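You operate a simulated robot arm through the tools that you are given. There is no shell and no other tool.

You are at the controls of a simulated robot arm. One attempt, no reset.

Task
Play the tone through the yellow jack lead at level 2, then switch the tone box off.
Fine: leave the lead plugged in and the knob where you set it.
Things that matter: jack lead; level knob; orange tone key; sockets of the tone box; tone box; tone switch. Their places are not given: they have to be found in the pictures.

Only the result counts: the job must be done as asked and must still hold three seconds after the hand-in. Knocking over, shifting, dropping, spilling or breaking anything else fails it.

Robot
A 7-joint arm with a two-finger parallel gripper, fixed in place. Base frame: the origin is on the floor under the middle of its stand, x ahead of it, y to its left, z up. Lengths are in mm, angles in degrees, forces in N, time in s.
It reaches about 1247 mm from its shoulder. Its first joint turns from -132.0 to 132.0 degrees. Payload 3.91 kg.
Tool frame: the origin (TCP) lies between the finger pads and is the grasp point; the fingertips stand 30 mm ahead of it; z points along the fingers, y is the line along which they close. Largest opening 110 mm; finger width 20, thickness 10; the body of the gripper, 48 by 112 mm, starts 55 mm behind the TCP.
Orientation is that of the tool frame in the base frame, as a unit quaternion [x, y, z, w]. With the fingers straight down and closing along the base's y, the tool's x points along the base's -x, its y along +y and its z along -z.

Tools
- The arm moves only by the tool send_rows. Its argument "rows" is a list of rows, each a list of 7 numbers: the shift along the tool's x, y, z in mm, then the turn, a rotation vector about the tool's x, y, z in degrees, then the opening, from 0 (shut) to 1 (fully open). In form: [[x, y, z, ax, ay, az, claw], ...]. A call has 1 to 20 rows; each row shifts and turns the commanded pose from where the row before left it, along the tool's axes as they then stand. Each row takes 0.2 s and may step no farther than 50 mm and 8.6 degrees from the row before; otherwise, or with a gripper value out of range, the whole call is refused. A pose out of reach is approached as far as the arm can. The call stops where the force on the tool passes 50 N (or 10 N more than at its start, if that is more) or the arm is blocked; 0.2 s more then pass. Each finger travels about 108 mm/s and halts on what it meets, pressing with about 36 N; the grip force reading is that of the motor and also rises with nothing between the fingers. The clock runs only during rows and for 0.2 s after the last one: add rows that do not move to give the fingers time. The reply holds the time, the measured pose of the TCP, the force on the tool along the base axes, the opening and the grip force, in the units named above and with some noise, with the torque about the TCP (base axes, N m) and any sound that the robot's microphone picked up.
- Cameras (640 x 400 px; columns grow to the right, rows downward): "scene" is fixed at [50.5, 500.1, 1629.4]; the picture's right is [0.43, -0.90, 0.00], its down [-0.77, -0.37, -0.52] and it looks along [0.47, 0.23, -0.85] (base axes); focal length 336 px, centre (320, 200). "wrist" rides on the gripper at [72, 17, -103] in the tool frame; the picture's right is [-0.23, 0.97, 0.00], its down [-0.76, -0.18, -0.62] and it looks along [-0.61, -0.14, 0.78] (tool axes); focal length 222 px, centre (320, 200).
- get_image(camera): a new picture of that camera. The clock stands still meanwhile.
- measure_at(camera, pixels): for up to 12 pixels [column, row] of the newest picture of that camera ("zoom" is the newest enlarged one), the place [x, y, z] in the base frame of the surface seen there, good to about 3 mm. The clock stands still meanwhile.
- close_up(camera, box): a new picture of the part [left, top, right, bottom] of that camera's present view, enlarged. The clock stands still meanwhile.
- close_job(): hands the job in; it is judged then, once.

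Unless the task says otherwise, let go and move clear before handing in.

The tools are called after "Call:" by a JSON object that holds its "op" and its "data". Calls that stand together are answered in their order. send_rows: Moves the arm, as the interface text tells. Its arguments: {"type":"object","properties":{"rows":{"type":"array","items":{"type":"array","items":{"type":"number"}}}},"required":["rows"]} The other tools are called the same way: get_image (camera) takes a picture; measure_at (camera, pixels) gives the place of the surface under pixels of a picture; close_up (camera, box) takes an enlarged picture of a part of a camera's view; close_job () hands the job in.

At the start:

```text
t: 0.0
tcp_pos: [408.9, 510.2, 1225.0]
tool_rot: [0.001, 1.0, 0.0, 0.0]
force: [-0.1, -0.4, 0.6]
ft_torque: [0.0, 0.0, -0.02]
grip_width: 110.0
finger_force: 0.1
```

scene: 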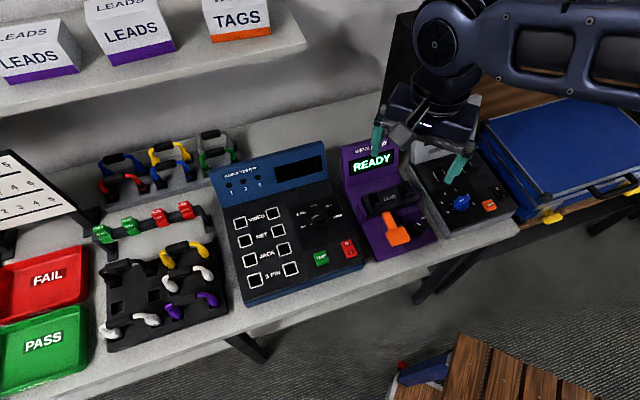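
wrist: 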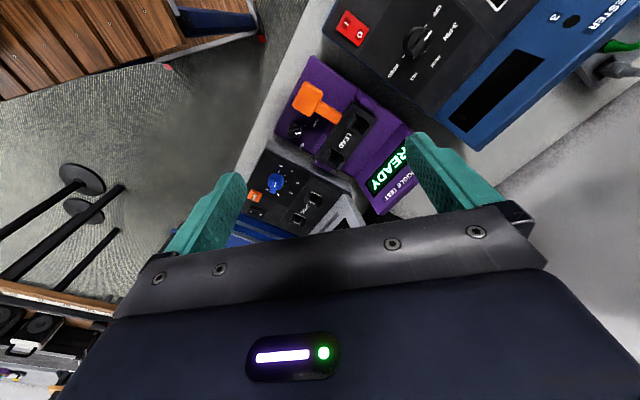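

The scene picture shows several devices on a bench: a blue/black tester with socket pairs (230-350, 150-300), a purple box reading READY with an orange lever (390, 200), and a dark box with a blue knob (460, 200). I'll take close-ups to identify which is the tone box and where the yellow jack lead is.

Call:
{"op": "close_up", "data": {"camera": "scene", "box": [200, 130, 380, 310]}}

Call:
{"op": "close_up", "data": {"camera": "scene", "box": [330, 120, 530, 270]}}

Call:
{"op": "close_up", "data": {"camera": "scene", "box": [80, 120, 250, 360]}}

Call:
{"op": "close_up", "data": {"camera": "wrist", "box": [220, 50, 440, 250]}}

```text
2.22 times, centred on (290, 220) of scene
```

zoom: 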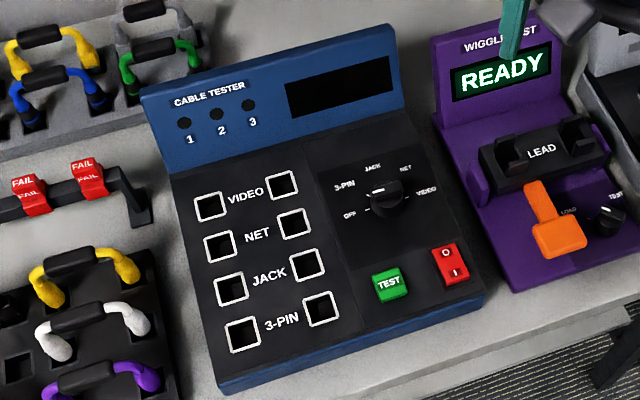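

```text
2.67 times, centred on (430, 195) of scene
```

zoom: 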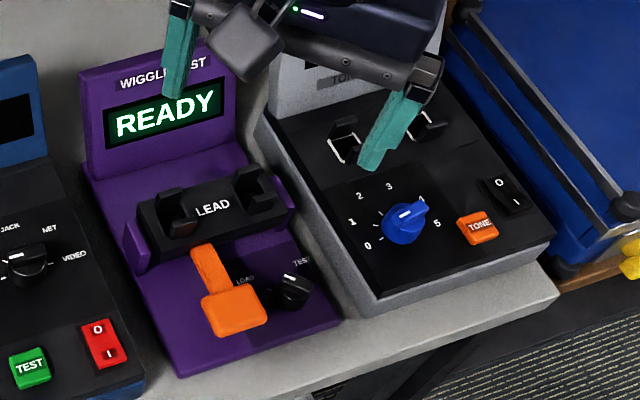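

```text
1.67 times, centred on (165, 240) of scene
```

zoom: 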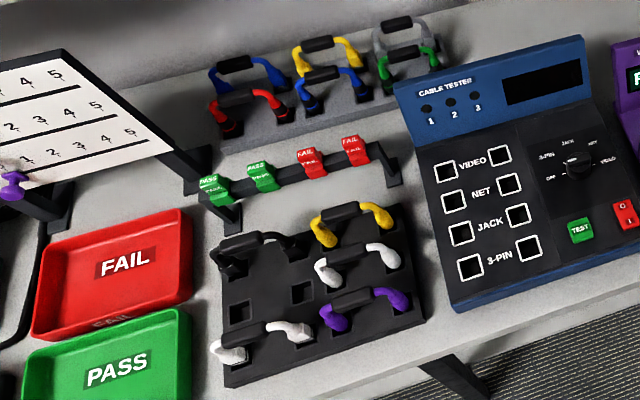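

```text
2.00 times, centred on (330, 150) of wrist
```

zoom: 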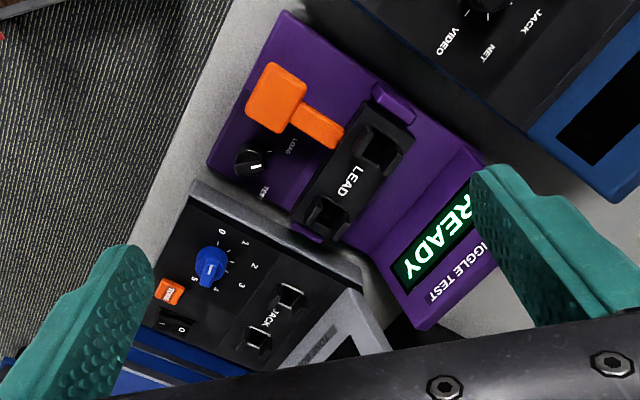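

The dark box on the right with the JACK sockets, blue knob (pointing at 4), orange TONE key and O/I rocker is the tone box. There are two yellow leads, at (167,150) and (185,250), so I have to tell which is the jack type; I'll measure points first.

Call:
{"op": "measure_at", "data": {"camera": "scene", "pixels": [[462, 203], [489, 205], [438, 200], [420, 230], [510, 205], [425, 165], [186, 248], [167, 148], [165, 260], [208, 255], [110, 345], [215, 300]]}}

Call:
{"op": "close_up", "data": {"camera": "scene", "box": [90, 230, 240, 355]}}

Call:
{"op": "close_up", "data": {"camera": "scene", "box": [85, 120, 245, 215]}}

Call:
{"op": "close_up", "data": {"camera": "scene", "box": [0, 140, 130, 270]}}

```text
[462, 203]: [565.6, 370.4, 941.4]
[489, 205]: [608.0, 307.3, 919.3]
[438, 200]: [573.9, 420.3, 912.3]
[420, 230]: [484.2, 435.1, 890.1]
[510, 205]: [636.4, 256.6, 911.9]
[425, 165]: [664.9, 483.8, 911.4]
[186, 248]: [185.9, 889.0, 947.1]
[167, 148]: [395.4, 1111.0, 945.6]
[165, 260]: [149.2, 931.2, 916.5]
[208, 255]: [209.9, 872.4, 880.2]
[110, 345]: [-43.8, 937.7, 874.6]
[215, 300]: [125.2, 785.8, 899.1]
```

```text
3.20 times, centred on (165, 292) of scene
```

zoom: 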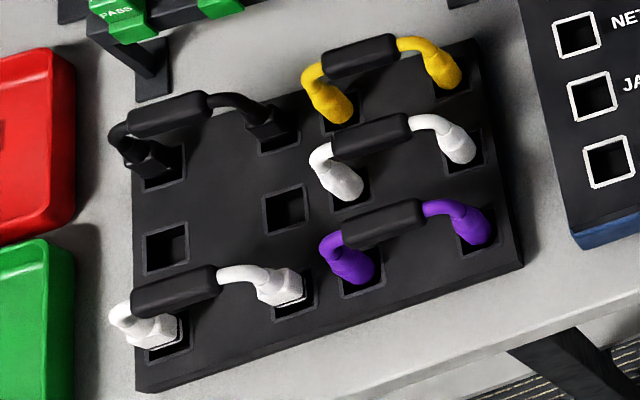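

```text
4.00 times, centred on (165, 168) of scene
```

zoom: 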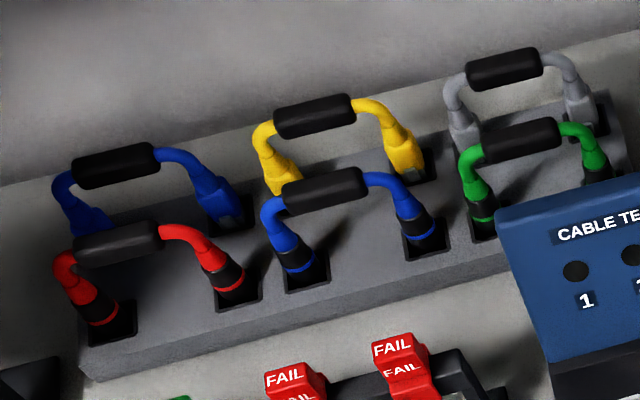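

```text
3.08 times, centred on (65, 205) of scene
```

zoom: 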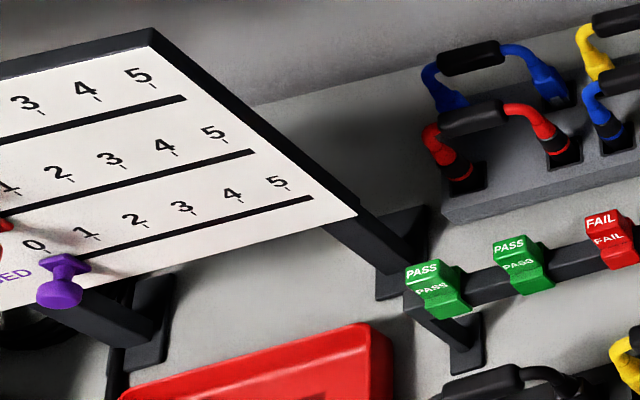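

The front rack has round-ended leads (yellow, white, purple) and box-ended ones, and the back rack has clip-type plugs on the back row. I need closer looks, so I'll measure the layout (shelf, board, bench edges) before moving the arm.

Call:
{"op": "measure_at", "data": {"camera": "scene", "pixels": [[130, 55], [250, 50], [300, 45], [75, 215], [40, 190], [250, 330], [400, 255], [515, 225], [345, 130], [170, 210], [40, 280], [440, 240]]}}

Call:
{"op": "measure_at", "data": {"camera": "zoom", "pixels": [[350, 210], [150, 40]]}}

```text
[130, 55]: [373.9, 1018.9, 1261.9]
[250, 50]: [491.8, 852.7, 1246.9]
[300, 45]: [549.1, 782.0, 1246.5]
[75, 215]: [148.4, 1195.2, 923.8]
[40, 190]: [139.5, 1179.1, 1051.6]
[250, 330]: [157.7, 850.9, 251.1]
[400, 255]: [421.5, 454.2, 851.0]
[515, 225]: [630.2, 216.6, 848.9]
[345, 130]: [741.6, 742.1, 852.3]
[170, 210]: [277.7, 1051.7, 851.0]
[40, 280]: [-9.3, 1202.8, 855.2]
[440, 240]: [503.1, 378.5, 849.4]
```

```text
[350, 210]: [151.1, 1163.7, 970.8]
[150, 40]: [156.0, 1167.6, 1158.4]
```

The bench top is at z≈851, the shelf sits at z≈1247 over the back rack, and the board is near (150,1170) up to z≈1160. I'll move the hand above the front rack at height ~1150 to inspect the yellow lead at (186,889,947) with the wrist camera, which also clears the view of the tone box.

Call:
{"op": "send_rows", "data": {"rows": [[22, 38, 6, 0, 0, 0, 1], [22, 38, 6, 0, 0, 0, 1], [22, 38, 6, 0, 0, 0, 1], [22, 38, 6, 0, 0, 0, 1], [22, 38, 6, 0, 0, 0, 1], [22, 38, 6, 0, 0, 0, 1], [22, 38, 6, 0, 0, 0, 1], [22, 38, 6, 0, 0, 0, 1], [22, 38, 6, 0, 0, 0, 1], [22, 38, 6, 0, 0, 0, 1], [0, 0, 0, 0, 0, 0, 1]]}}

Call:
{"op": "get_image", "data": {"camera": "scene"}}

Call:
{"op": "get_image", "data": {"camera": "wrist"}}

```text
t: 2.4
tcp_pos: [186.7, 891.4, 1164.4]
tool_rot: [0.0, 1.0, 0.0, 0.0]
force: [-0.2, -0.1, 1.4]
ft_torque: [0.02, 0.01, 0.01]
grip_width: 109.9
finger_force: 0.0
```

```text
taken
```

scene: 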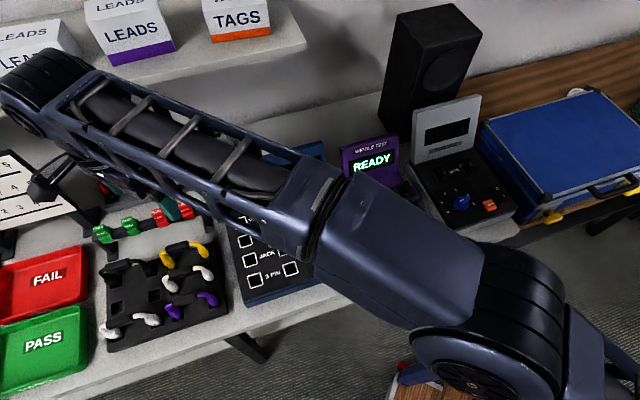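

```text
taken
```

wrist: 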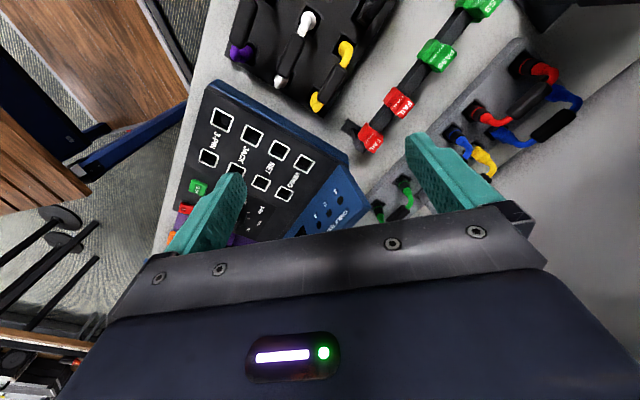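

The tone box is now unobstructed at (455,180) in the scene view, and the wrist camera sees the front rack at (300,50). I'll enlarge both.

Call:
{"op": "close_up", "data": {"camera": "scene", "box": [400, 130, 530, 240]}}

Call:
{"op": "close_up", "data": {"camera": "wrist", "box": [220, 0, 400, 130]}}

Call:
{"op": "close_up", "data": {"camera": "wrist", "box": [430, 20, 600, 190]}}

Call:
{"op": "close_up", "data": {"camera": "scene", "box": [90, 230, 240, 355]}}

```text
3.64 times, centred on (465, 185) of scene
```

zoom: 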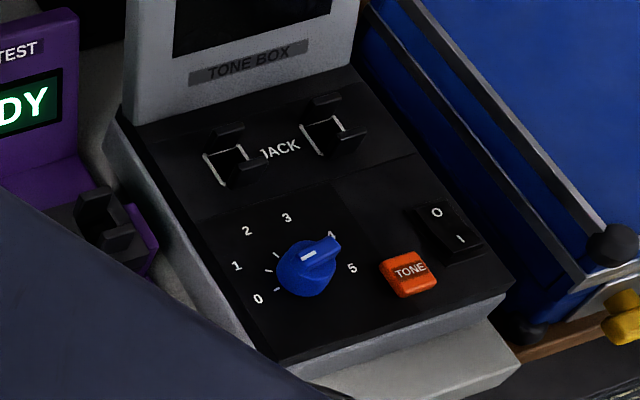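

```text
3.08 times, centred on (310, 65) of wrist
```

zoom: 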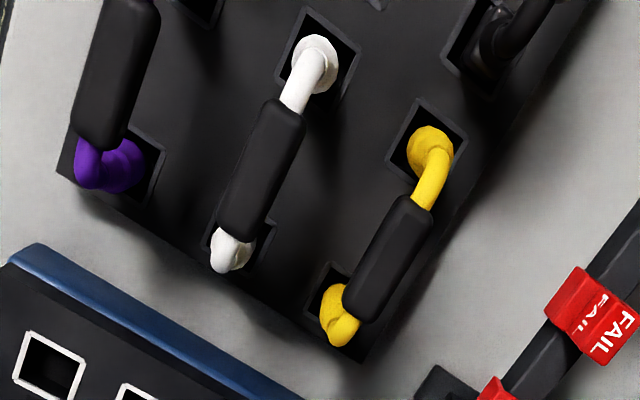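

```text
2.35 times, centred on (515, 105) of wrist
```

zoom: 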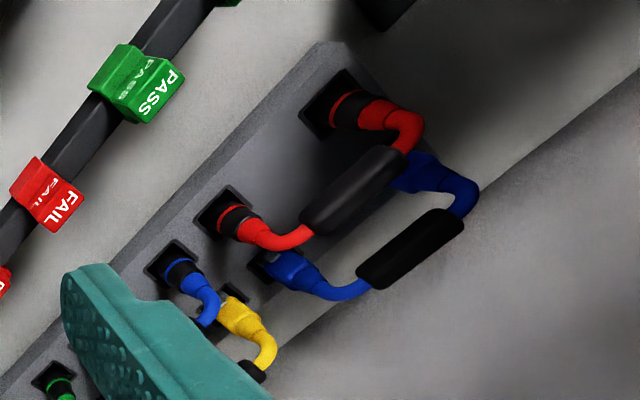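

```text
3.20 times, centred on (165, 292) of scene
```

zoom: 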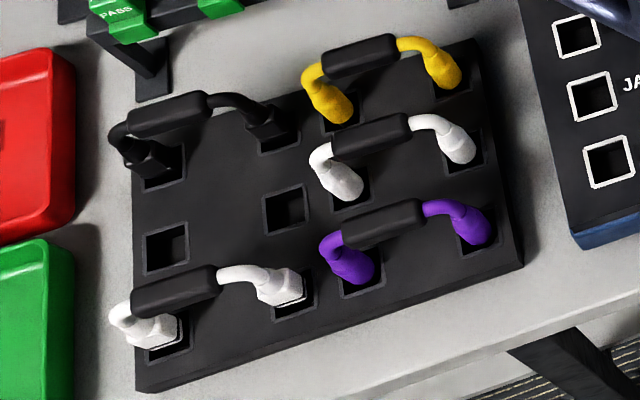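

Groups by plug type are clear: the back row is net (clips), red/blue/green have ringed barrels, the front rack's left column is 3-pin, and its right column (yellow, white, purple) is the remaining round type; the only other yellow lead is a net one. So the yellow lead at zoom (360,58) is the jack lead; I'll measure its geometry and the tone box.

Call:
{"op": "measure_at", "data": {"camera": "zoom", "pixels": [[328, 66], [360, 56], [390, 46], [308, 75], [335, 105], [410, 42], [448, 72], [230, 185], [400, 100], [340, 118], [463, 85], [490, 130]]}}

Call:
{"op": "close_up", "data": {"camera": "scene", "box": [405, 135, 525, 235]}}

```text
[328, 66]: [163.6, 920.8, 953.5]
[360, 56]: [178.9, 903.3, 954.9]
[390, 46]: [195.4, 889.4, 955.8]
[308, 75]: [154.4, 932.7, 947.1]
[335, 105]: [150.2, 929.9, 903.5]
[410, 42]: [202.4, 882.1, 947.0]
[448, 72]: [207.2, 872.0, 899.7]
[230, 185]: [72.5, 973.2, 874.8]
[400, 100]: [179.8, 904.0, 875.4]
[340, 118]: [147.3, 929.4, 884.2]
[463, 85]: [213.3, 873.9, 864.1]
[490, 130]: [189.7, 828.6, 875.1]
```

```text
4.00 times, centred on (465, 185) of scene
```

zoom: 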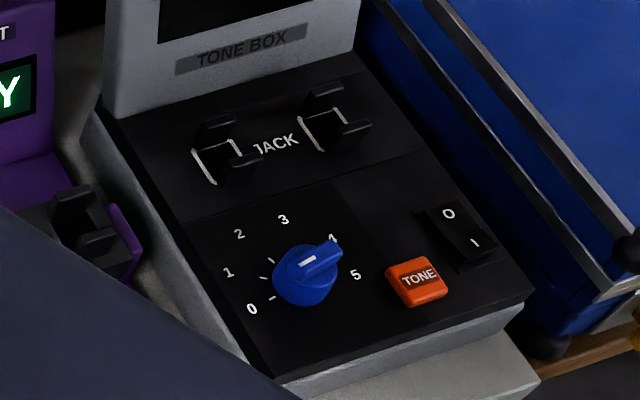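

The yellow lead's handle centre is near (179,904), top z≈955, axis direction about (0.71,-0.70); rack top z≈875. Now I'll measure the tone box features in this zoom.

Call:
{"op": "measure_at", "data": {"camera": "zoom", "pixels": [[210, 170], [325, 135], [215, 130], [250, 165], [320, 95], [355, 130], [305, 280], [325, 255], [415, 270], [448, 215], [474, 243], [360, 340]]}}

Call:
{"op": "measure_at", "data": {"camera": "zoom", "pixels": [[150, 170], [400, 180], [232, 240], [250, 308], [355, 275], [284, 220], [440, 300], [195, 150], [213, 183], [302, 118], [320, 150], [240, 150]]}}

```text
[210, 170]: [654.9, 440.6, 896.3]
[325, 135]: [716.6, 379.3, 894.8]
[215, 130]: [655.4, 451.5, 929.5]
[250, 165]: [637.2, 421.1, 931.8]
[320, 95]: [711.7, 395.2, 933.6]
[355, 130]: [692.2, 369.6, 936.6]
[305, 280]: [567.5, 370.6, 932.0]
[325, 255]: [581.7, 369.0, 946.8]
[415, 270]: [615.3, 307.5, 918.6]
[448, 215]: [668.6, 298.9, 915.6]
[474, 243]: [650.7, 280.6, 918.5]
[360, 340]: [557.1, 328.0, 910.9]
```

```text
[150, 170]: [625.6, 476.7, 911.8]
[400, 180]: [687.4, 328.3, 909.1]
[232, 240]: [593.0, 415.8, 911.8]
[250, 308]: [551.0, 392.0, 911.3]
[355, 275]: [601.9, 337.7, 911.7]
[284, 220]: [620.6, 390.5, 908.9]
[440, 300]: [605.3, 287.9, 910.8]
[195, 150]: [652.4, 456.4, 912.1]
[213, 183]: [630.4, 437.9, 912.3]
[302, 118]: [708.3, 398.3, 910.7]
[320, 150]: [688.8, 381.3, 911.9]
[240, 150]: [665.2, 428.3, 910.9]
```

The tone-box panel is flat at z≈911, with sockets about 81 mm apart along the same direction as the lead's plugs, and the rocker's O side is lower (off). I'll turn the hand 45° so the fingers close across the handle, and lower to z≈1090 above it.

Call:
{"op": "send_rows", "data": {"rows": [[0, 0, 0, 0, 0, 7.5, 1], [0, 0, 0, 0, 0, 7.5, 1], [0, 0, 0, 0, 0, 7.5, 1], [0, 0, 0, 0, 0, 7.5, 1], [0, 0, 0, 0, 0, 7.5, 1], [0, 0, 0, 0, 0, 7.5, 1], [0, 0, 0, 0, 0, 0, 1]]}}

Call:
{"op": "get_image", "data": {"camera": "wrist"}}

Call:
{"op": "get_image", "data": {"camera": "scene"}}

```text
t: 4.0
tcp_pos: [187.7, 890.4, 1165.5]
tool_rot: [0.384, 0.923, 0.001, -0.001]
force: [-0.9, -0.4, -0.2]
ft_torque: [0.02, -0.02, 0.02]
grip_width: 109.9
finger_force: 0.1
```

```text
taken
```

wrist: 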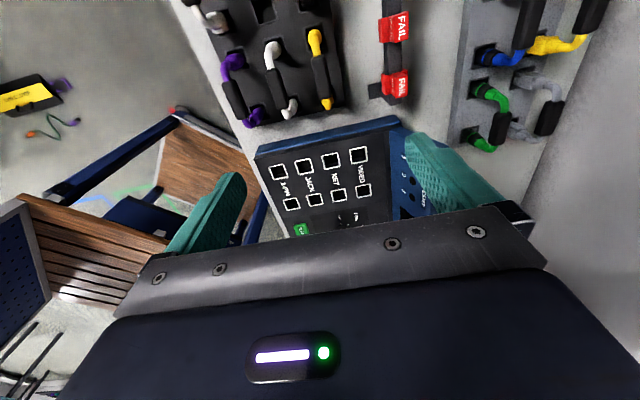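

```text
taken
```

scene: 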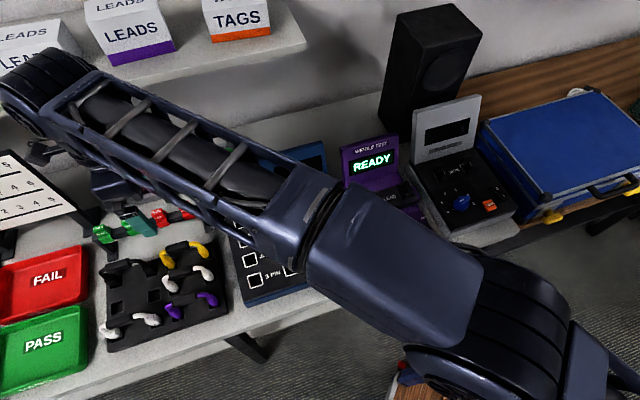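

The tool's y axis now points along (0.71,0.70), across the handle. I'll check how near the arm is to the shelf, look at the floor items at (40,95), and measure the neighbours of the yellow lead.

Call:
{"op": "measure_at", "data": {"camera": "scene", "pixels": [[60, 70], [20, 90], [120, 90], [250, 150], [100, 160], [110, 62], [50, 95], [140, 225]]}}

Call:
{"op": "measure_at", "data": {"camera": "wrist", "pixels": [[320, 75], [283, 80], [395, 85], [322, 60], [321, 95], [316, 40], [327, 104]]}}

Call:
{"op": "close_up", "data": {"camera": "wrist", "box": [0, 60, 120, 150]}}

Call:
{"op": "close_up", "data": {"camera": "wrist", "box": [200, 0, 380, 130]}}

```text
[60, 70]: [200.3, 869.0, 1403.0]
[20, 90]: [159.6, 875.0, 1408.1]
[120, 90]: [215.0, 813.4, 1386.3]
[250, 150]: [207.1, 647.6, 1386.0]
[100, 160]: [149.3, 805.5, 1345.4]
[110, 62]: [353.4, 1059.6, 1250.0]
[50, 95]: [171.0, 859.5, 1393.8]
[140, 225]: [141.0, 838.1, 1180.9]
```

```text
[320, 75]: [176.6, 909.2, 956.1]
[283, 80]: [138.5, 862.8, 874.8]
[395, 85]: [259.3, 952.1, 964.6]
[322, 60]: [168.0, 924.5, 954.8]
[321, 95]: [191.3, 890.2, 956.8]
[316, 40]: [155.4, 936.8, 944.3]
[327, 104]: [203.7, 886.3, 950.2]
```

```text
4.44 times, centred on (60, 105) of wrist
```

zoom: 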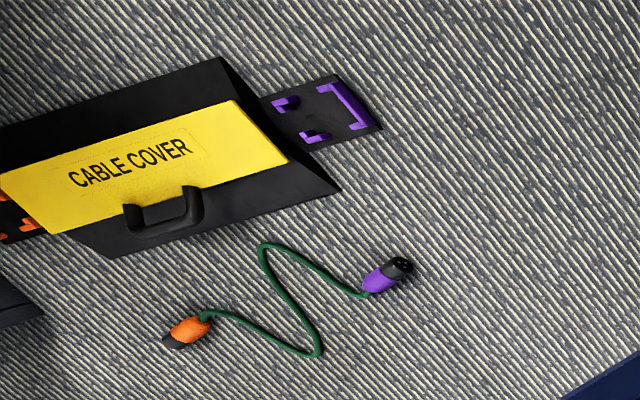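

```text
3.08 times, centred on (290, 65) of wrist
```

zoom: 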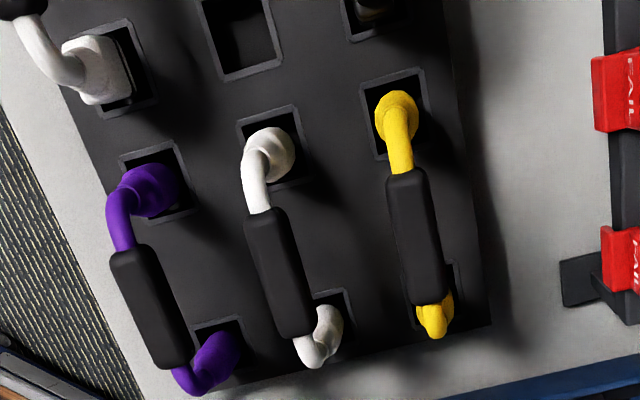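

The yellow handle axis is well located at about (179.5,905.5), top z≈956, with no obstructions on the arm. I need the white neighbour's distance before choosing the finger opening, so I'll measure it.

Call:
{"op": "measure_at", "data": {"camera": "zoom", "pixels": [[280, 270], [258, 225], [295, 325], [415, 240], [390, 240], [438, 240], [405, 180], [428, 295], [620, 90], [620, 265], [398, 105], [432, 320]]}}

```text
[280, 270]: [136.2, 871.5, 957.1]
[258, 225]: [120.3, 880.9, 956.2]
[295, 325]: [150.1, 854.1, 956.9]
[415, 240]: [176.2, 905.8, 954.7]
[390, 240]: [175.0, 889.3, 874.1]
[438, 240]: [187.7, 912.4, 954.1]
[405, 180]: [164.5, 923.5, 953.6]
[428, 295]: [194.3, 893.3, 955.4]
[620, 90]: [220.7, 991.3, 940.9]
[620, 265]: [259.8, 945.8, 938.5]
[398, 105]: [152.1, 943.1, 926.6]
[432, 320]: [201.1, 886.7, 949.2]
```

The white handle lies 55 mm from the yellow one, so an opening of ~52 mm fits. I'll narrow the fingers, align over the handle and go down to z≈1000 for a check.

Call:
{"op": "send_rows", "data": {"rows": [[16.5, 4.8, 0, 0, 0, 0, 0.48], [0, 0, 30, 0, 0, 0, 0.48], [0, 0, 35, 0, 0, 0, 0.48], [0, 0, 35, 0, 0, 0, 0.48], [0, 0, 35, 0, 0, 0, 0.48], [0, 0, 25, 0, 0, 0, 0.48], [0, 0, 0, 0, 0, 0, 0.48]]}}

Call:
{"op": "get_image", "data": {"camera": "wrist"}}

Call:
{"op": "close_up", "data": {"camera": "scene", "box": [90, 180, 270, 330]}}

```text
t: 5.6
tcp_pos: [180.5, 906.8, 1002.2]
tool_rot: [0.383, 0.924, 0.001, 0.001]
force: [-0.5, -0.8, -0.2]
ft_torque: [-0.01, -0.02, 0.01]
grip_width: 52.9
finger_force: 0.1
```

```text
taken
```

wrist: 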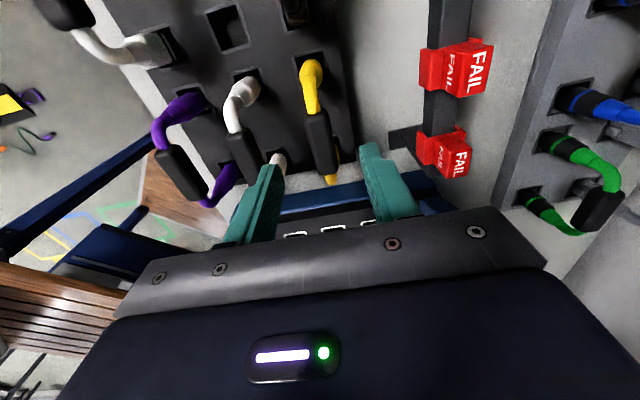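

```text
2.67 times, centred on (180, 255) of scene
```

zoom: 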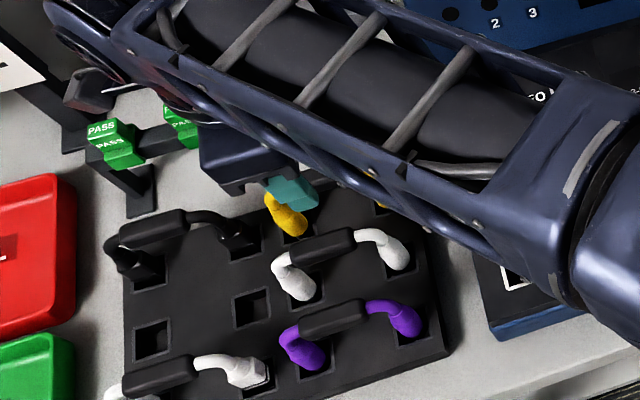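

The fingers straddle the yellow handle at wrist (320,140), with the white lead clear to the left. I'll lower 55 mm and close.

Call:
{"op": "send_rows", "data": {"rows": [[0, 0, 20, 0, 0, 0, 0.48], [0, 0, 20, 0, 0, 0, 0.48], [0, 0, 15, 0, 0, 0, 0.48], [0, 0, 0, 0, 0, 0, 0.48]]}}

Call:
{"op": "get_image", "data": {"camera": "wrist"}}

```text
t: 6.6
tcp_pos: [180.3, 906.7, 949.1]
tool_rot: [0.382, 0.924, 0.0, -0.001]
force: [0.3, -0.2, 0.3]
ft_torque: [0.02, 0.01, 0.02]
grip_width: 52.6
finger_force: 0.0
```

```text
taken
```

wrist: 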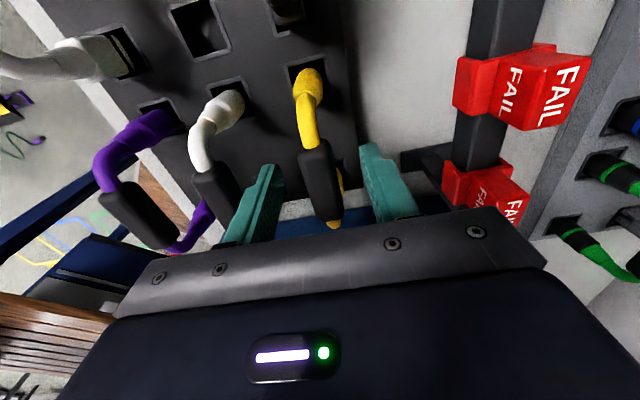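

The handle at (320,185) sits between the fingers and nothing has been touched (force ≈0). I'll close on it.

Call:
{"op": "send_rows", "data": {"rows": [[0, 0, 0, 0, 0, 0, 0], [0, 0, 0, 0, 0, 0, 0], [0, 0, 0, 0, 0, 0, 0]]}}

Call:
{"op": "get_image", "data": {"camera": "wrist"}}

```text
t: 7.4
tcp_pos: [179.5, 906.7, 949.2]
tool_rot: [0.383, 0.924, 0.0, 0.0]
force: [0.1, 0.1, 0.1]
ft_torque: [0.02, 0.01, -0.02]
grip_width: 17.4
finger_force: 36.1
```

```text
taken
```

wrist: 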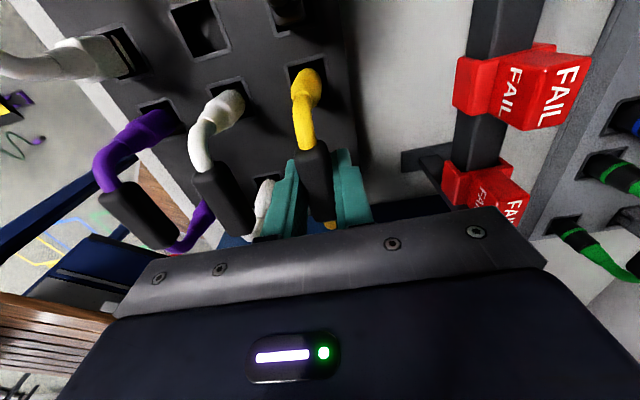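

The fingers hold the handle (width 17.4 mm, 36 N, no side forces). I'll lift straight up in small steps and watch the force.

Call:
{"op": "send_rows", "data": {"rows": [[0, 0, -8, 0, 0, 0, 0], [0, 0, -8, 0, 0, 0, 0], [0, 0, -8, 0, 0, 0, 0], [0, 0, -10, 0, 0, 0, 0], [0, 0, -10, 0, 0, 0, 0], [0, 0, -15, 0, 0, 0, 0], [0, 0, -20, 0, 0, 0, 0], [0, 0, -20, 0, 0, 0, 0], [0, 0, 0, 0, 0, 0, 0]]}}

Call:
{"op": "get_image", "data": {"camera": "wrist"}}

Call:
{"op": "get_image", "data": {"camera": "scene"}}

```text
t: 9.4
tcp_pos: [181.3, 906.4, 1047.8]
tool_rot: [0.383, 0.924, 0.0, -0.001]
force: [0.5, -0.6, -0.5]
ft_torque: [-0.03, 0.03, 0.01]
grip_width: 17.4
finger_force: 35.9
```

```text
taken
```

wrist: 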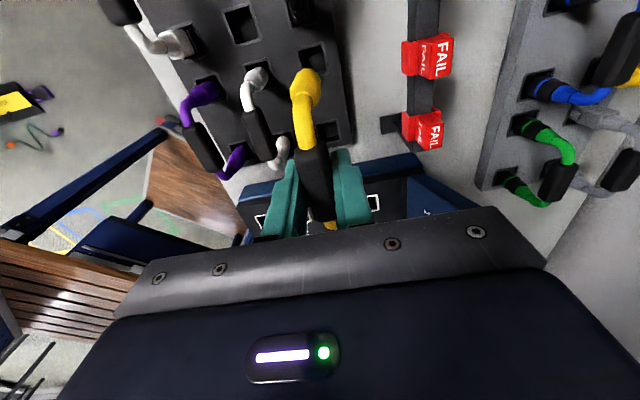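

```text
taken
```

scene: 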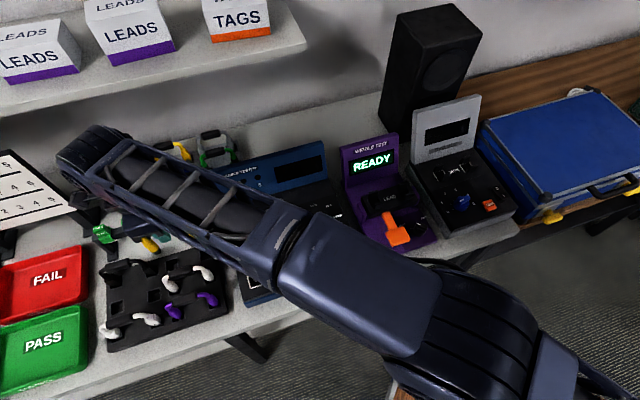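

The lead came out freely and hangs in the grip. I'll look at its plug end to confirm it is a jack type.

Call:
{"op": "close_up", "data": {"camera": "wrist", "box": [260, 50, 400, 240]}}

Call:
{"op": "close_up", "data": {"camera": "scene", "box": [110, 200, 200, 270]}}

```text
2.11 times, centred on (330, 145) of wrist
```

zoom: 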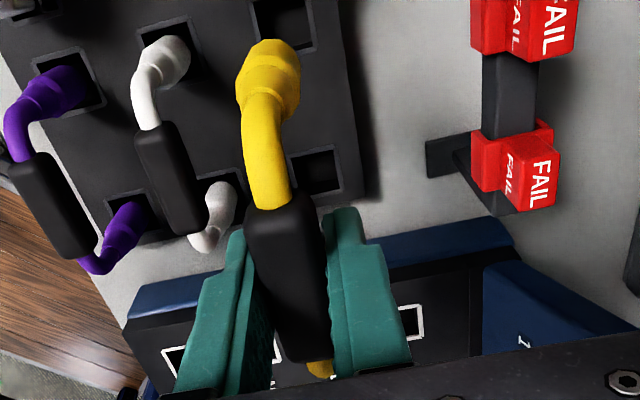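

```text
5.71 times, centred on (155, 235) of scene
```

zoom: 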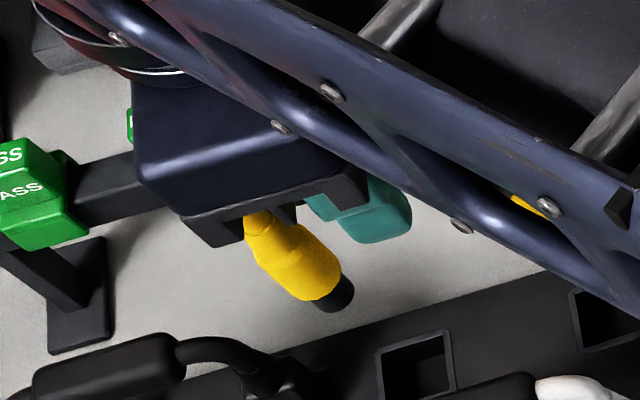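

The plug has a yellow round body with a dark tip, consistent with the jack group. Before carrying it across, I'll measure the heights of the box displays along the way.

Call:
{"op": "measure_at", "data": {"camera": "scene", "pixels": [[320, 144], [368, 138], [396, 136], [478, 97], [415, 112], [440, 10], [415, 155], [475, 145], [545, 95], [500, 130], [460, 205], [388, 190]]}}

Call:
{"op": "close_up", "data": {"camera": "scene", "box": [400, 80, 540, 240]}}

```text
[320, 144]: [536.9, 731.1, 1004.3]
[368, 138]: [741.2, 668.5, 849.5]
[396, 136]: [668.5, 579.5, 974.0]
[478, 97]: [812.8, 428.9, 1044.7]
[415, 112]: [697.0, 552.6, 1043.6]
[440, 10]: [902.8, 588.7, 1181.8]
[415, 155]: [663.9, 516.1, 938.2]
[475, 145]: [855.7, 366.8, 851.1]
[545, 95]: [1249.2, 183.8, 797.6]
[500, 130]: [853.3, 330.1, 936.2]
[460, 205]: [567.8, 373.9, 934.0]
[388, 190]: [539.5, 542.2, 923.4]
```

```text
2.50 times, centred on (470, 160) of scene
```

zoom: 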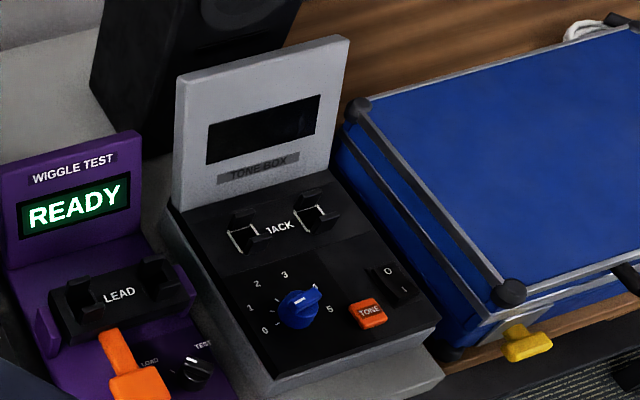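

Displays reach z≈1044 only behind the line of travel, so the path along the bench is free. I'll raise to z≈1095 and carry the lead 705 mm along the bench to above the tone box's sockets.

Call:
{"op": "send_rows", "data": {"rows": [[0, 0, -45, 0, 0, 0, 0], [-20, 0, 0, 0, 0, 0, 0], [-40, 0, 0, 0, 0, 0, 0], [-47, 0, 0, 0, 0, 0, 0], [-47, 0, 0, 0, 0, 0, 0], [-47, 0, 0, 0, 0, 0, 0], [-47, 0, 0, 0, 0, 0, 0], [-47, 0, 0, 0, 0, 0, 0], [-47, 0, 0, 0, 0, 0, 0], [-47, 0, 0, 0, 0, 0, 0], [-47, 0, 0, 0, 0, 0, 0], [-47, 0, 0, 0, 0, 0, 0], [-47, 0, 0, 0, 0, 0, 0], [-47, 0, 0, 0, 0, 0, 0], [-47, 0, 0, 0, 0, 0, 0], [-40, 0, 0, 0, 0, 0, 0], [-25, 0, 0, 0, 0, 0, 0], [-16, 0, 0, 0, 0, 0, 0], [0, 0, 0, 0, 0, 0, 0]]}}

Call:
{"op": "get_image", "data": {"camera": "wrist"}}

Call:
{"op": "get_image", "data": {"camera": "scene"}}

```text
t: 13.4
tcp_pos: [680.2, 407.4, 1094.9]
tool_rot: [0.383, 0.924, -0.001, 0.0]
force: [0.5, -0.1, -0.7]
ft_torque: [0.04, 0.02, 0.01]
grip_width: 17.2
finger_force: 35.5
```

```text
taken
```

wrist: 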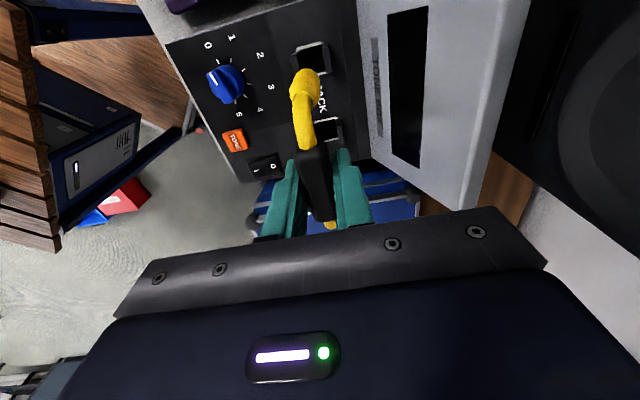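

```text
taken
```

scene: 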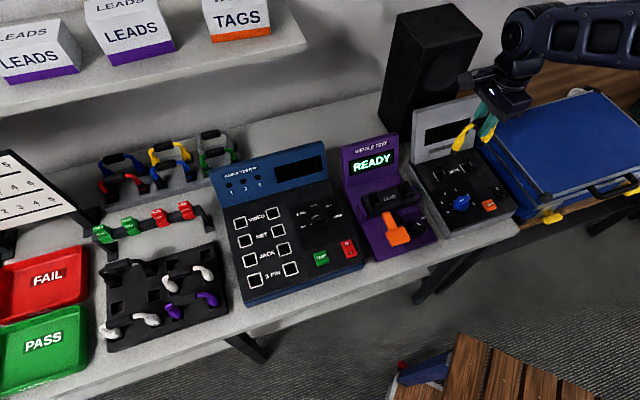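

The lead now hangs above the sockets, which appear at wrist (312,57) and (325,130). I'll enlarge and measure them to align precisely.

Call:
{"op": "close_up", "data": {"camera": "scene", "box": [410, 100, 530, 220]}}

Call:
{"op": "close_up", "data": {"camera": "wrist", "box": [190, 10, 390, 190]}}

```text
3.33 times, centred on (470, 160) of scene
```

zoom: 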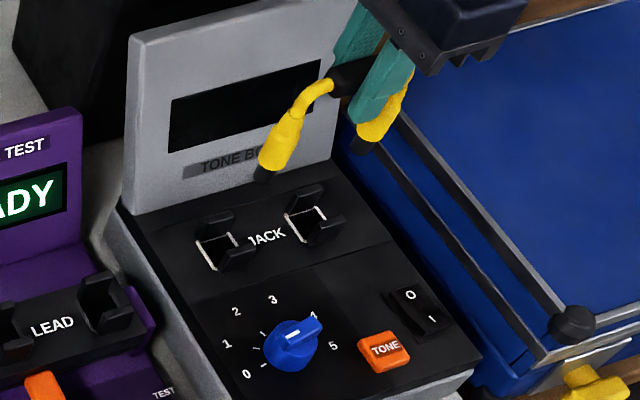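

```text
2.22 times, centred on (290, 100) of wrist
```

zoom: 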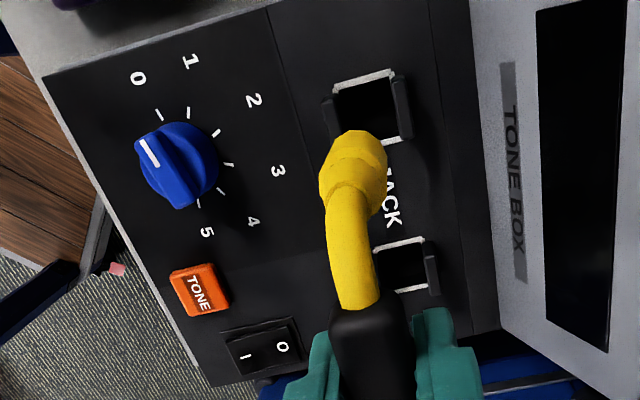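

The knob's direction is ambiguous: in the wrist view the white mark at zoom (148,152) is toward 0, while the ridge points between 4 and 5. I'll take larger close-ups of the knob and of the sockets.

Call:
{"op": "close_up", "data": {"camera": "scene", "box": [435, 180, 485, 220]}}

Call:
{"op": "close_up", "data": {"camera": "wrist", "box": [195, 25, 275, 125]}}

Call:
{"op": "close_up", "data": {"camera": "scene", "box": [430, 140, 510, 200]}}

```text
10.00 times, centred on (460, 200) of scene
```

zoom: 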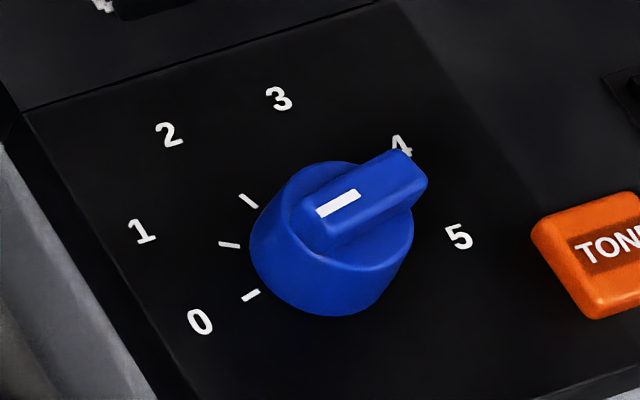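

```text
4.00 times, centred on (235, 75) of wrist
```

zoom: 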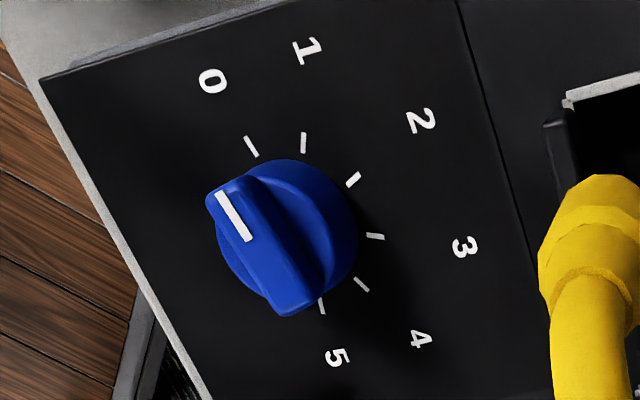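

```text
6.67 times, centred on (470, 170) of scene
```

zoom: 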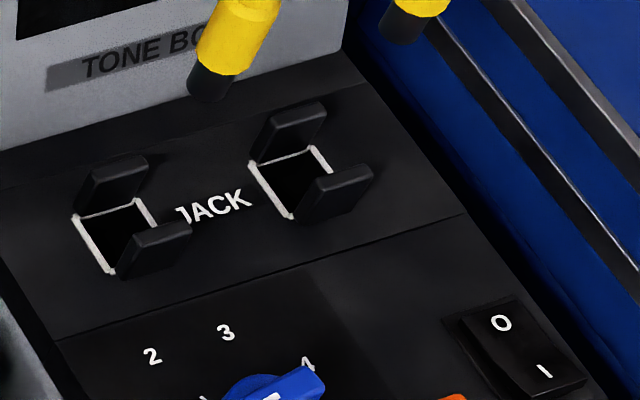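

The knob's white mark lies on the 0 side, so it currently points to 0 and must be turned to 2. Sockets have guide walls front and back; I'll measure the socket corners and the plug tips (zoom (210,85), (403,25)) for alignment.

Call:
{"op": "measure_at", "data": {"camera": "zoom", "pixels": [[76, 219], [110, 271], [136, 203], [154, 224], [253, 166], [289, 215], [313, 150], [329, 170], [92, 245], [271, 191], [104, 212], [282, 158]]}}

Call:
{"op": "measure_at", "data": {"camera": "zoom", "pixels": [[205, 85], [215, 88], [212, 75], [400, 25], [408, 30], [402, 18], [235, 40], [420, 5], [118, 170], [155, 240], [298, 120], [338, 185]]}}

```text
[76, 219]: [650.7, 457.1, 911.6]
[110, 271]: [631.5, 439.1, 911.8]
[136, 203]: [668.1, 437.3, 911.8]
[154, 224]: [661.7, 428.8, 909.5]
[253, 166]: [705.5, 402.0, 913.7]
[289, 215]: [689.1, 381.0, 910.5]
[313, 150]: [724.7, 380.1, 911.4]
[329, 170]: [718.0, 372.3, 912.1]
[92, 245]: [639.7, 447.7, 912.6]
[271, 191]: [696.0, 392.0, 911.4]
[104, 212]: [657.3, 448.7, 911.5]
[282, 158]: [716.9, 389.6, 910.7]
```

```text
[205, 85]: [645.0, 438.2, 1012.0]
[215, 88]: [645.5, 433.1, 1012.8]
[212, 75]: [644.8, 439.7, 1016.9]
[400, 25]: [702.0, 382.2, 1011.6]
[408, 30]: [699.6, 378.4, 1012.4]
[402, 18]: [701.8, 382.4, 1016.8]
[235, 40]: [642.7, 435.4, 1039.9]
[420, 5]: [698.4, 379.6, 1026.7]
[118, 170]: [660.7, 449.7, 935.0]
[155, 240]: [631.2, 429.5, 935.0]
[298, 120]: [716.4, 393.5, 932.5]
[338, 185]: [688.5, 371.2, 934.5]
```

Socket centres come out at about (650,438) and (707,381) with midpoint (678.4,409.4); plug tips' midpoint is about (678.5,408), tips 85 mm below the TCP. I'll nudge slightly and lower until the tips are just above the guide walls (z≈935), then check.

Call:
{"op": "send_rows", "data": {"rows": [[1.5, 0.3, 15, 0, 0, 0, 0], [0, 0, 25, 0, 0, 0, 0], [0, 0, 20, 0, 0, 0, 0], [0, 0, 5, 0, 0, 0, 0], [0, 0, 0, 0, 0, 0, 0]]}}

Call:
{"op": "close_up", "data": {"camera": "scene", "box": [430, 130, 510, 190]}}

Call:
{"op": "close_up", "data": {"camera": "wrist", "box": [240, 20, 400, 220]}}

```text
t: 14.6
tcp_pos: [677.0, 408.7, 1027.8]
tool_rot: [0.382, 0.924, -0.001, 0.0]
force: [0.1, -0.2, -1.3]
ft_torque: [-0.01, -0.03, 0.03]
grip_width: 17.5
finger_force: 36.0
```

```text
6.67 times, centred on (470, 160) of scene
```

zoom: 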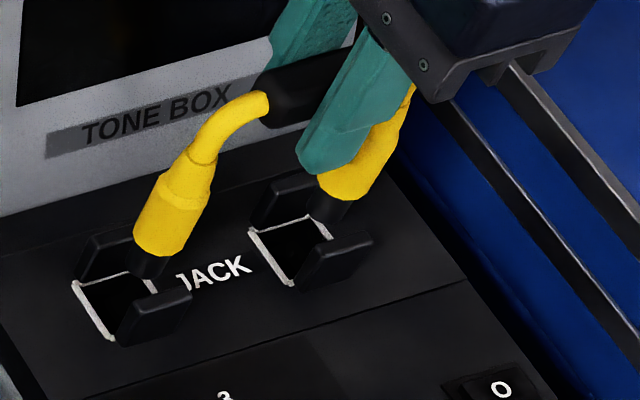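

```text
2.00 times, centred on (320, 120) of wrist
```

zoom: 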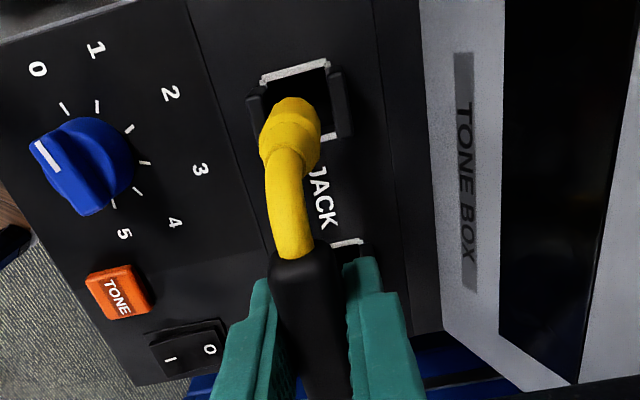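

Tips are just above the walls. I'll measure the tips and socket corners again from this closer arrangement to get the offset.

Call:
{"op": "measure_at", "data": {"camera": "zoom", "pixels": [[140, 265], [150, 268], [158, 270], [318, 205], [326, 210], [334, 212], [76, 286], [112, 338], [131, 271], [253, 231], [290, 283], [314, 217]]}}

Call:
{"op": "measure_at", "data": {"camera": "zoom", "pixels": [[145, 262], [155, 262], [148, 272], [322, 200], [330, 205], [340, 207], [165, 225], [190, 180], [365, 170], [350, 190], [265, 105], [300, 95]]}}

```text
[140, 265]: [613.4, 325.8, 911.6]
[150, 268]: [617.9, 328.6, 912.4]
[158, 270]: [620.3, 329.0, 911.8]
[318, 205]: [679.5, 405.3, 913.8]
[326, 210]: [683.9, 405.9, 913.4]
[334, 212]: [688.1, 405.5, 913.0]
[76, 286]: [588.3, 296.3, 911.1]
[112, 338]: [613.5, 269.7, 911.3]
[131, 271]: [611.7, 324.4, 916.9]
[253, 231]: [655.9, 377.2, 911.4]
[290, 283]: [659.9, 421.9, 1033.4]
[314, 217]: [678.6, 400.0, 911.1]
```

```text
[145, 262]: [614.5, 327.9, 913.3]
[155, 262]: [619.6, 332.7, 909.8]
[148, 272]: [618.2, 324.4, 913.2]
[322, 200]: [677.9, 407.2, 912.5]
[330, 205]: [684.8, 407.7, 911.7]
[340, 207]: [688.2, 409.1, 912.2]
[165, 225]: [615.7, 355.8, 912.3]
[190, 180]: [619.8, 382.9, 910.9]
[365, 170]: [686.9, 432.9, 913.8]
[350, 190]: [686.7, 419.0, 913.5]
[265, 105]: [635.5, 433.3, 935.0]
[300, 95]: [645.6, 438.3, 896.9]
```

Those readings were on the wrist enlargement (the newest zoom). I'll retake the scene enlargement and measure on it.

Call:
{"op": "close_up", "data": {"camera": "scene", "box": [430, 130, 510, 190]}}

Call:
{"op": "measure_at", "data": {"camera": "zoom", "pixels": [[140, 265], [150, 268], [158, 270], [318, 205], [326, 210], [334, 212], [76, 286], [112, 338], [131, 271], [253, 231], [290, 283], [314, 217]]}}

Call:
{"op": "measure_at", "data": {"camera": "zoom", "pixels": [[145, 262], [155, 262], [148, 272], [322, 200], [330, 205], [340, 207], [165, 225], [190, 180], [365, 170], [350, 190], [265, 105], [300, 95]]}}

```text
6.67 times, centred on (470, 160) of scene
```

zoom: 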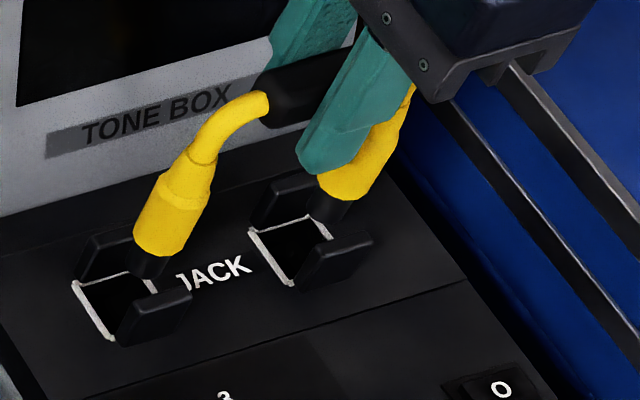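

```text
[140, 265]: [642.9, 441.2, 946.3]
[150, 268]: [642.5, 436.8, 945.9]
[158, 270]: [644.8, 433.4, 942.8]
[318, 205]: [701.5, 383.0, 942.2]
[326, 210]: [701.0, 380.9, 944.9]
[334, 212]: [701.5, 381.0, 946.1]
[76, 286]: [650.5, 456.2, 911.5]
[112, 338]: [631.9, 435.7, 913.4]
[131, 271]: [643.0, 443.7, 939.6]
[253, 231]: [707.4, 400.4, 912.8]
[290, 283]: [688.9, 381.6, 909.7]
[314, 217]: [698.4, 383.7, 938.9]
```

```text
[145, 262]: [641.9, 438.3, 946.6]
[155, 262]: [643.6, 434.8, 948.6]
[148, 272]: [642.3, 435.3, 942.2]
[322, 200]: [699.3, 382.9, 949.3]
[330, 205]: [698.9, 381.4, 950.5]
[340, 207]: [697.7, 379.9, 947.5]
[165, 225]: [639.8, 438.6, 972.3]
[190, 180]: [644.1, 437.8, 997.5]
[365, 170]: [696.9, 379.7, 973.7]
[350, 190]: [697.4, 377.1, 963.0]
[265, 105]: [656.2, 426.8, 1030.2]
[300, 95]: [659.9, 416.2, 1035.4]
```

The tips' midpoint (≈677,409) is within about 1–2 mm of the sockets' midpoint (≈678.5,409.6). I'll shift under 1 mm and lower in small steps with force watching.

Call:
{"op": "send_rows", "data": {"rows": [[-0.5, 0.8, 6, 0, 0, 0, 0], [0, 0, 6, 0, 0, 0, 0], [0, 0, 6, 0, 0, 0, 0], [0, 0, 5, 0, 0, 0, 0], [0, 0, 0, 0, 0, 0, 0]]}}

Call:
{"op": "close_up", "data": {"camera": "scene", "box": [430, 130, 510, 190]}}

Call:
{"op": "close_up", "data": {"camera": "wrist", "box": [240, 20, 400, 220]}}

```text
t: 15.8
tcp_pos: [679.4, 408.3, 1006.8]
tool_rot: [0.383, 0.924, 0.0, 0.0]
force: [0.1, 0.6, -0.3]
ft_torque: [0.02, 0.0, -0.01]
grip_width: 17.4
finger_force: 36.0
```

```text
6.67 times, centred on (470, 160) of scene
```

zoom: 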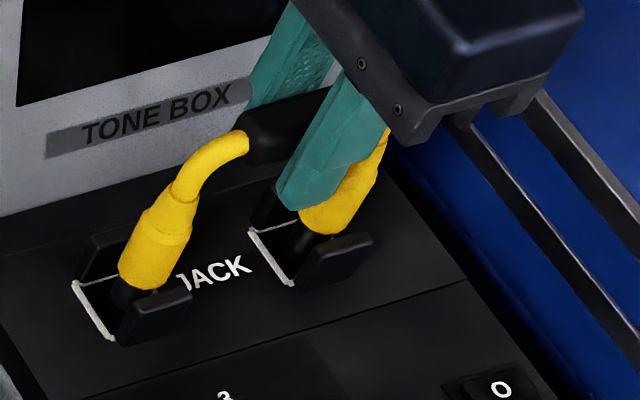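

```text
2.00 times, centred on (320, 120) of wrist
```

zoom: 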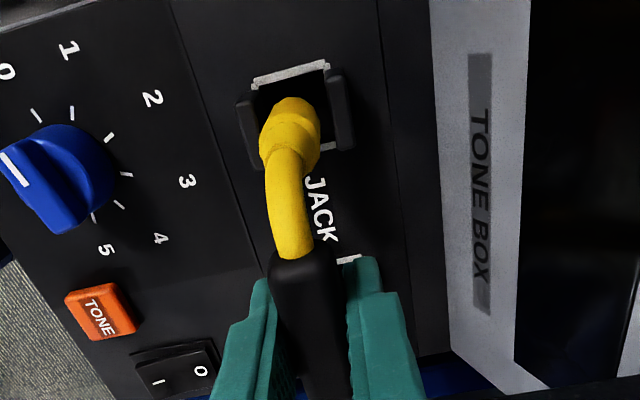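

The tips have entered between the guide walls of both sockets with no force. I continue downward in small steps.

Call:
{"op": "send_rows", "data": {"rows": [[0, 0, 4, 0, 0, 0, 0], [0, 0, 4, 0, 0, 0, 0], [0, 0, 4, 0, 0, 0, 0], [0, 0, 4, 0, 0, 0, 0], [0, 0, 0, 0, 0, 0, 0]]}}

Call:
{"op": "close_up", "data": {"camera": "scene", "box": [430, 130, 510, 190]}}

Call:
{"op": "close_up", "data": {"camera": "wrist", "box": [240, 20, 400, 220]}}

```text
t: 17.0
tcp_pos: [679.0, 409.1, 990.3]
tool_rot: [0.382, 0.924, 0.0, 0.0]
force: [0.0, 0.9, -0.1]
ft_torque: [-0.03, 0.04, -0.01]
grip_width: 17.6
finger_force: 36.1
```

```text
6.67 times, centred on (470, 160) of scene
```

zoom: 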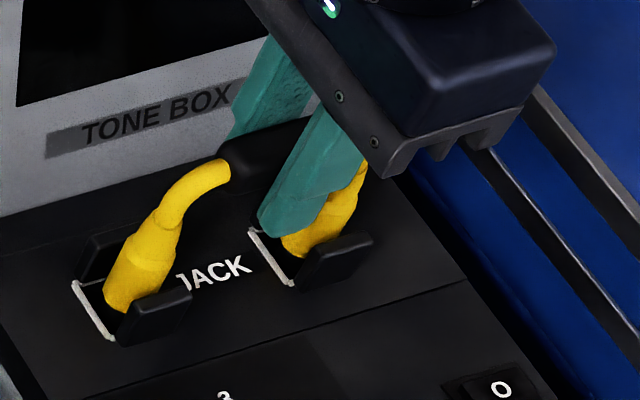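

```text
2.00 times, centred on (320, 120) of wrist
```

zoom: 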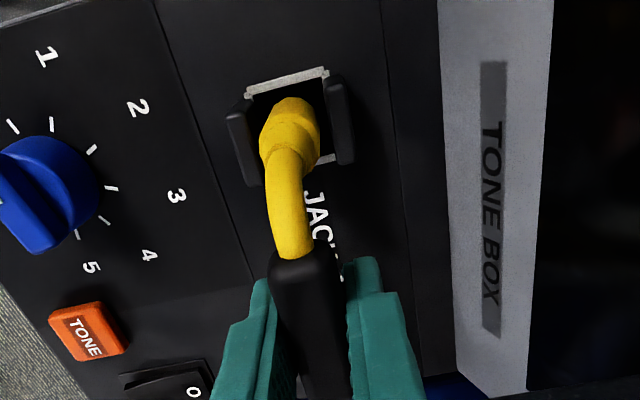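

Both plugs are centred in the sockets at wrist zoom (290,130). I'll keep lowering in 2–3 mm steps until contact.

Call:
{"op": "send_rows", "data": {"rows": [[0, 0, 2, 0, 0, 0, 0], [0, 0, 2, 0, 0, 0, 0], [0, 0, 2, 0, 0, 0, 0], [0, 0, 0, 0, 0, 0, 0]]}}

```text
t: 18.0
tcp_pos: [678.7, 408.3, 985.5]
tool_rot: [0.383, 0.924, 0.002, 0.0]
force: [0.1, -0.1, 29.5]
ft_torque: [-0.01, 0.08, 0.02]
grip_width: 17.4
finger_force: 35.6
```

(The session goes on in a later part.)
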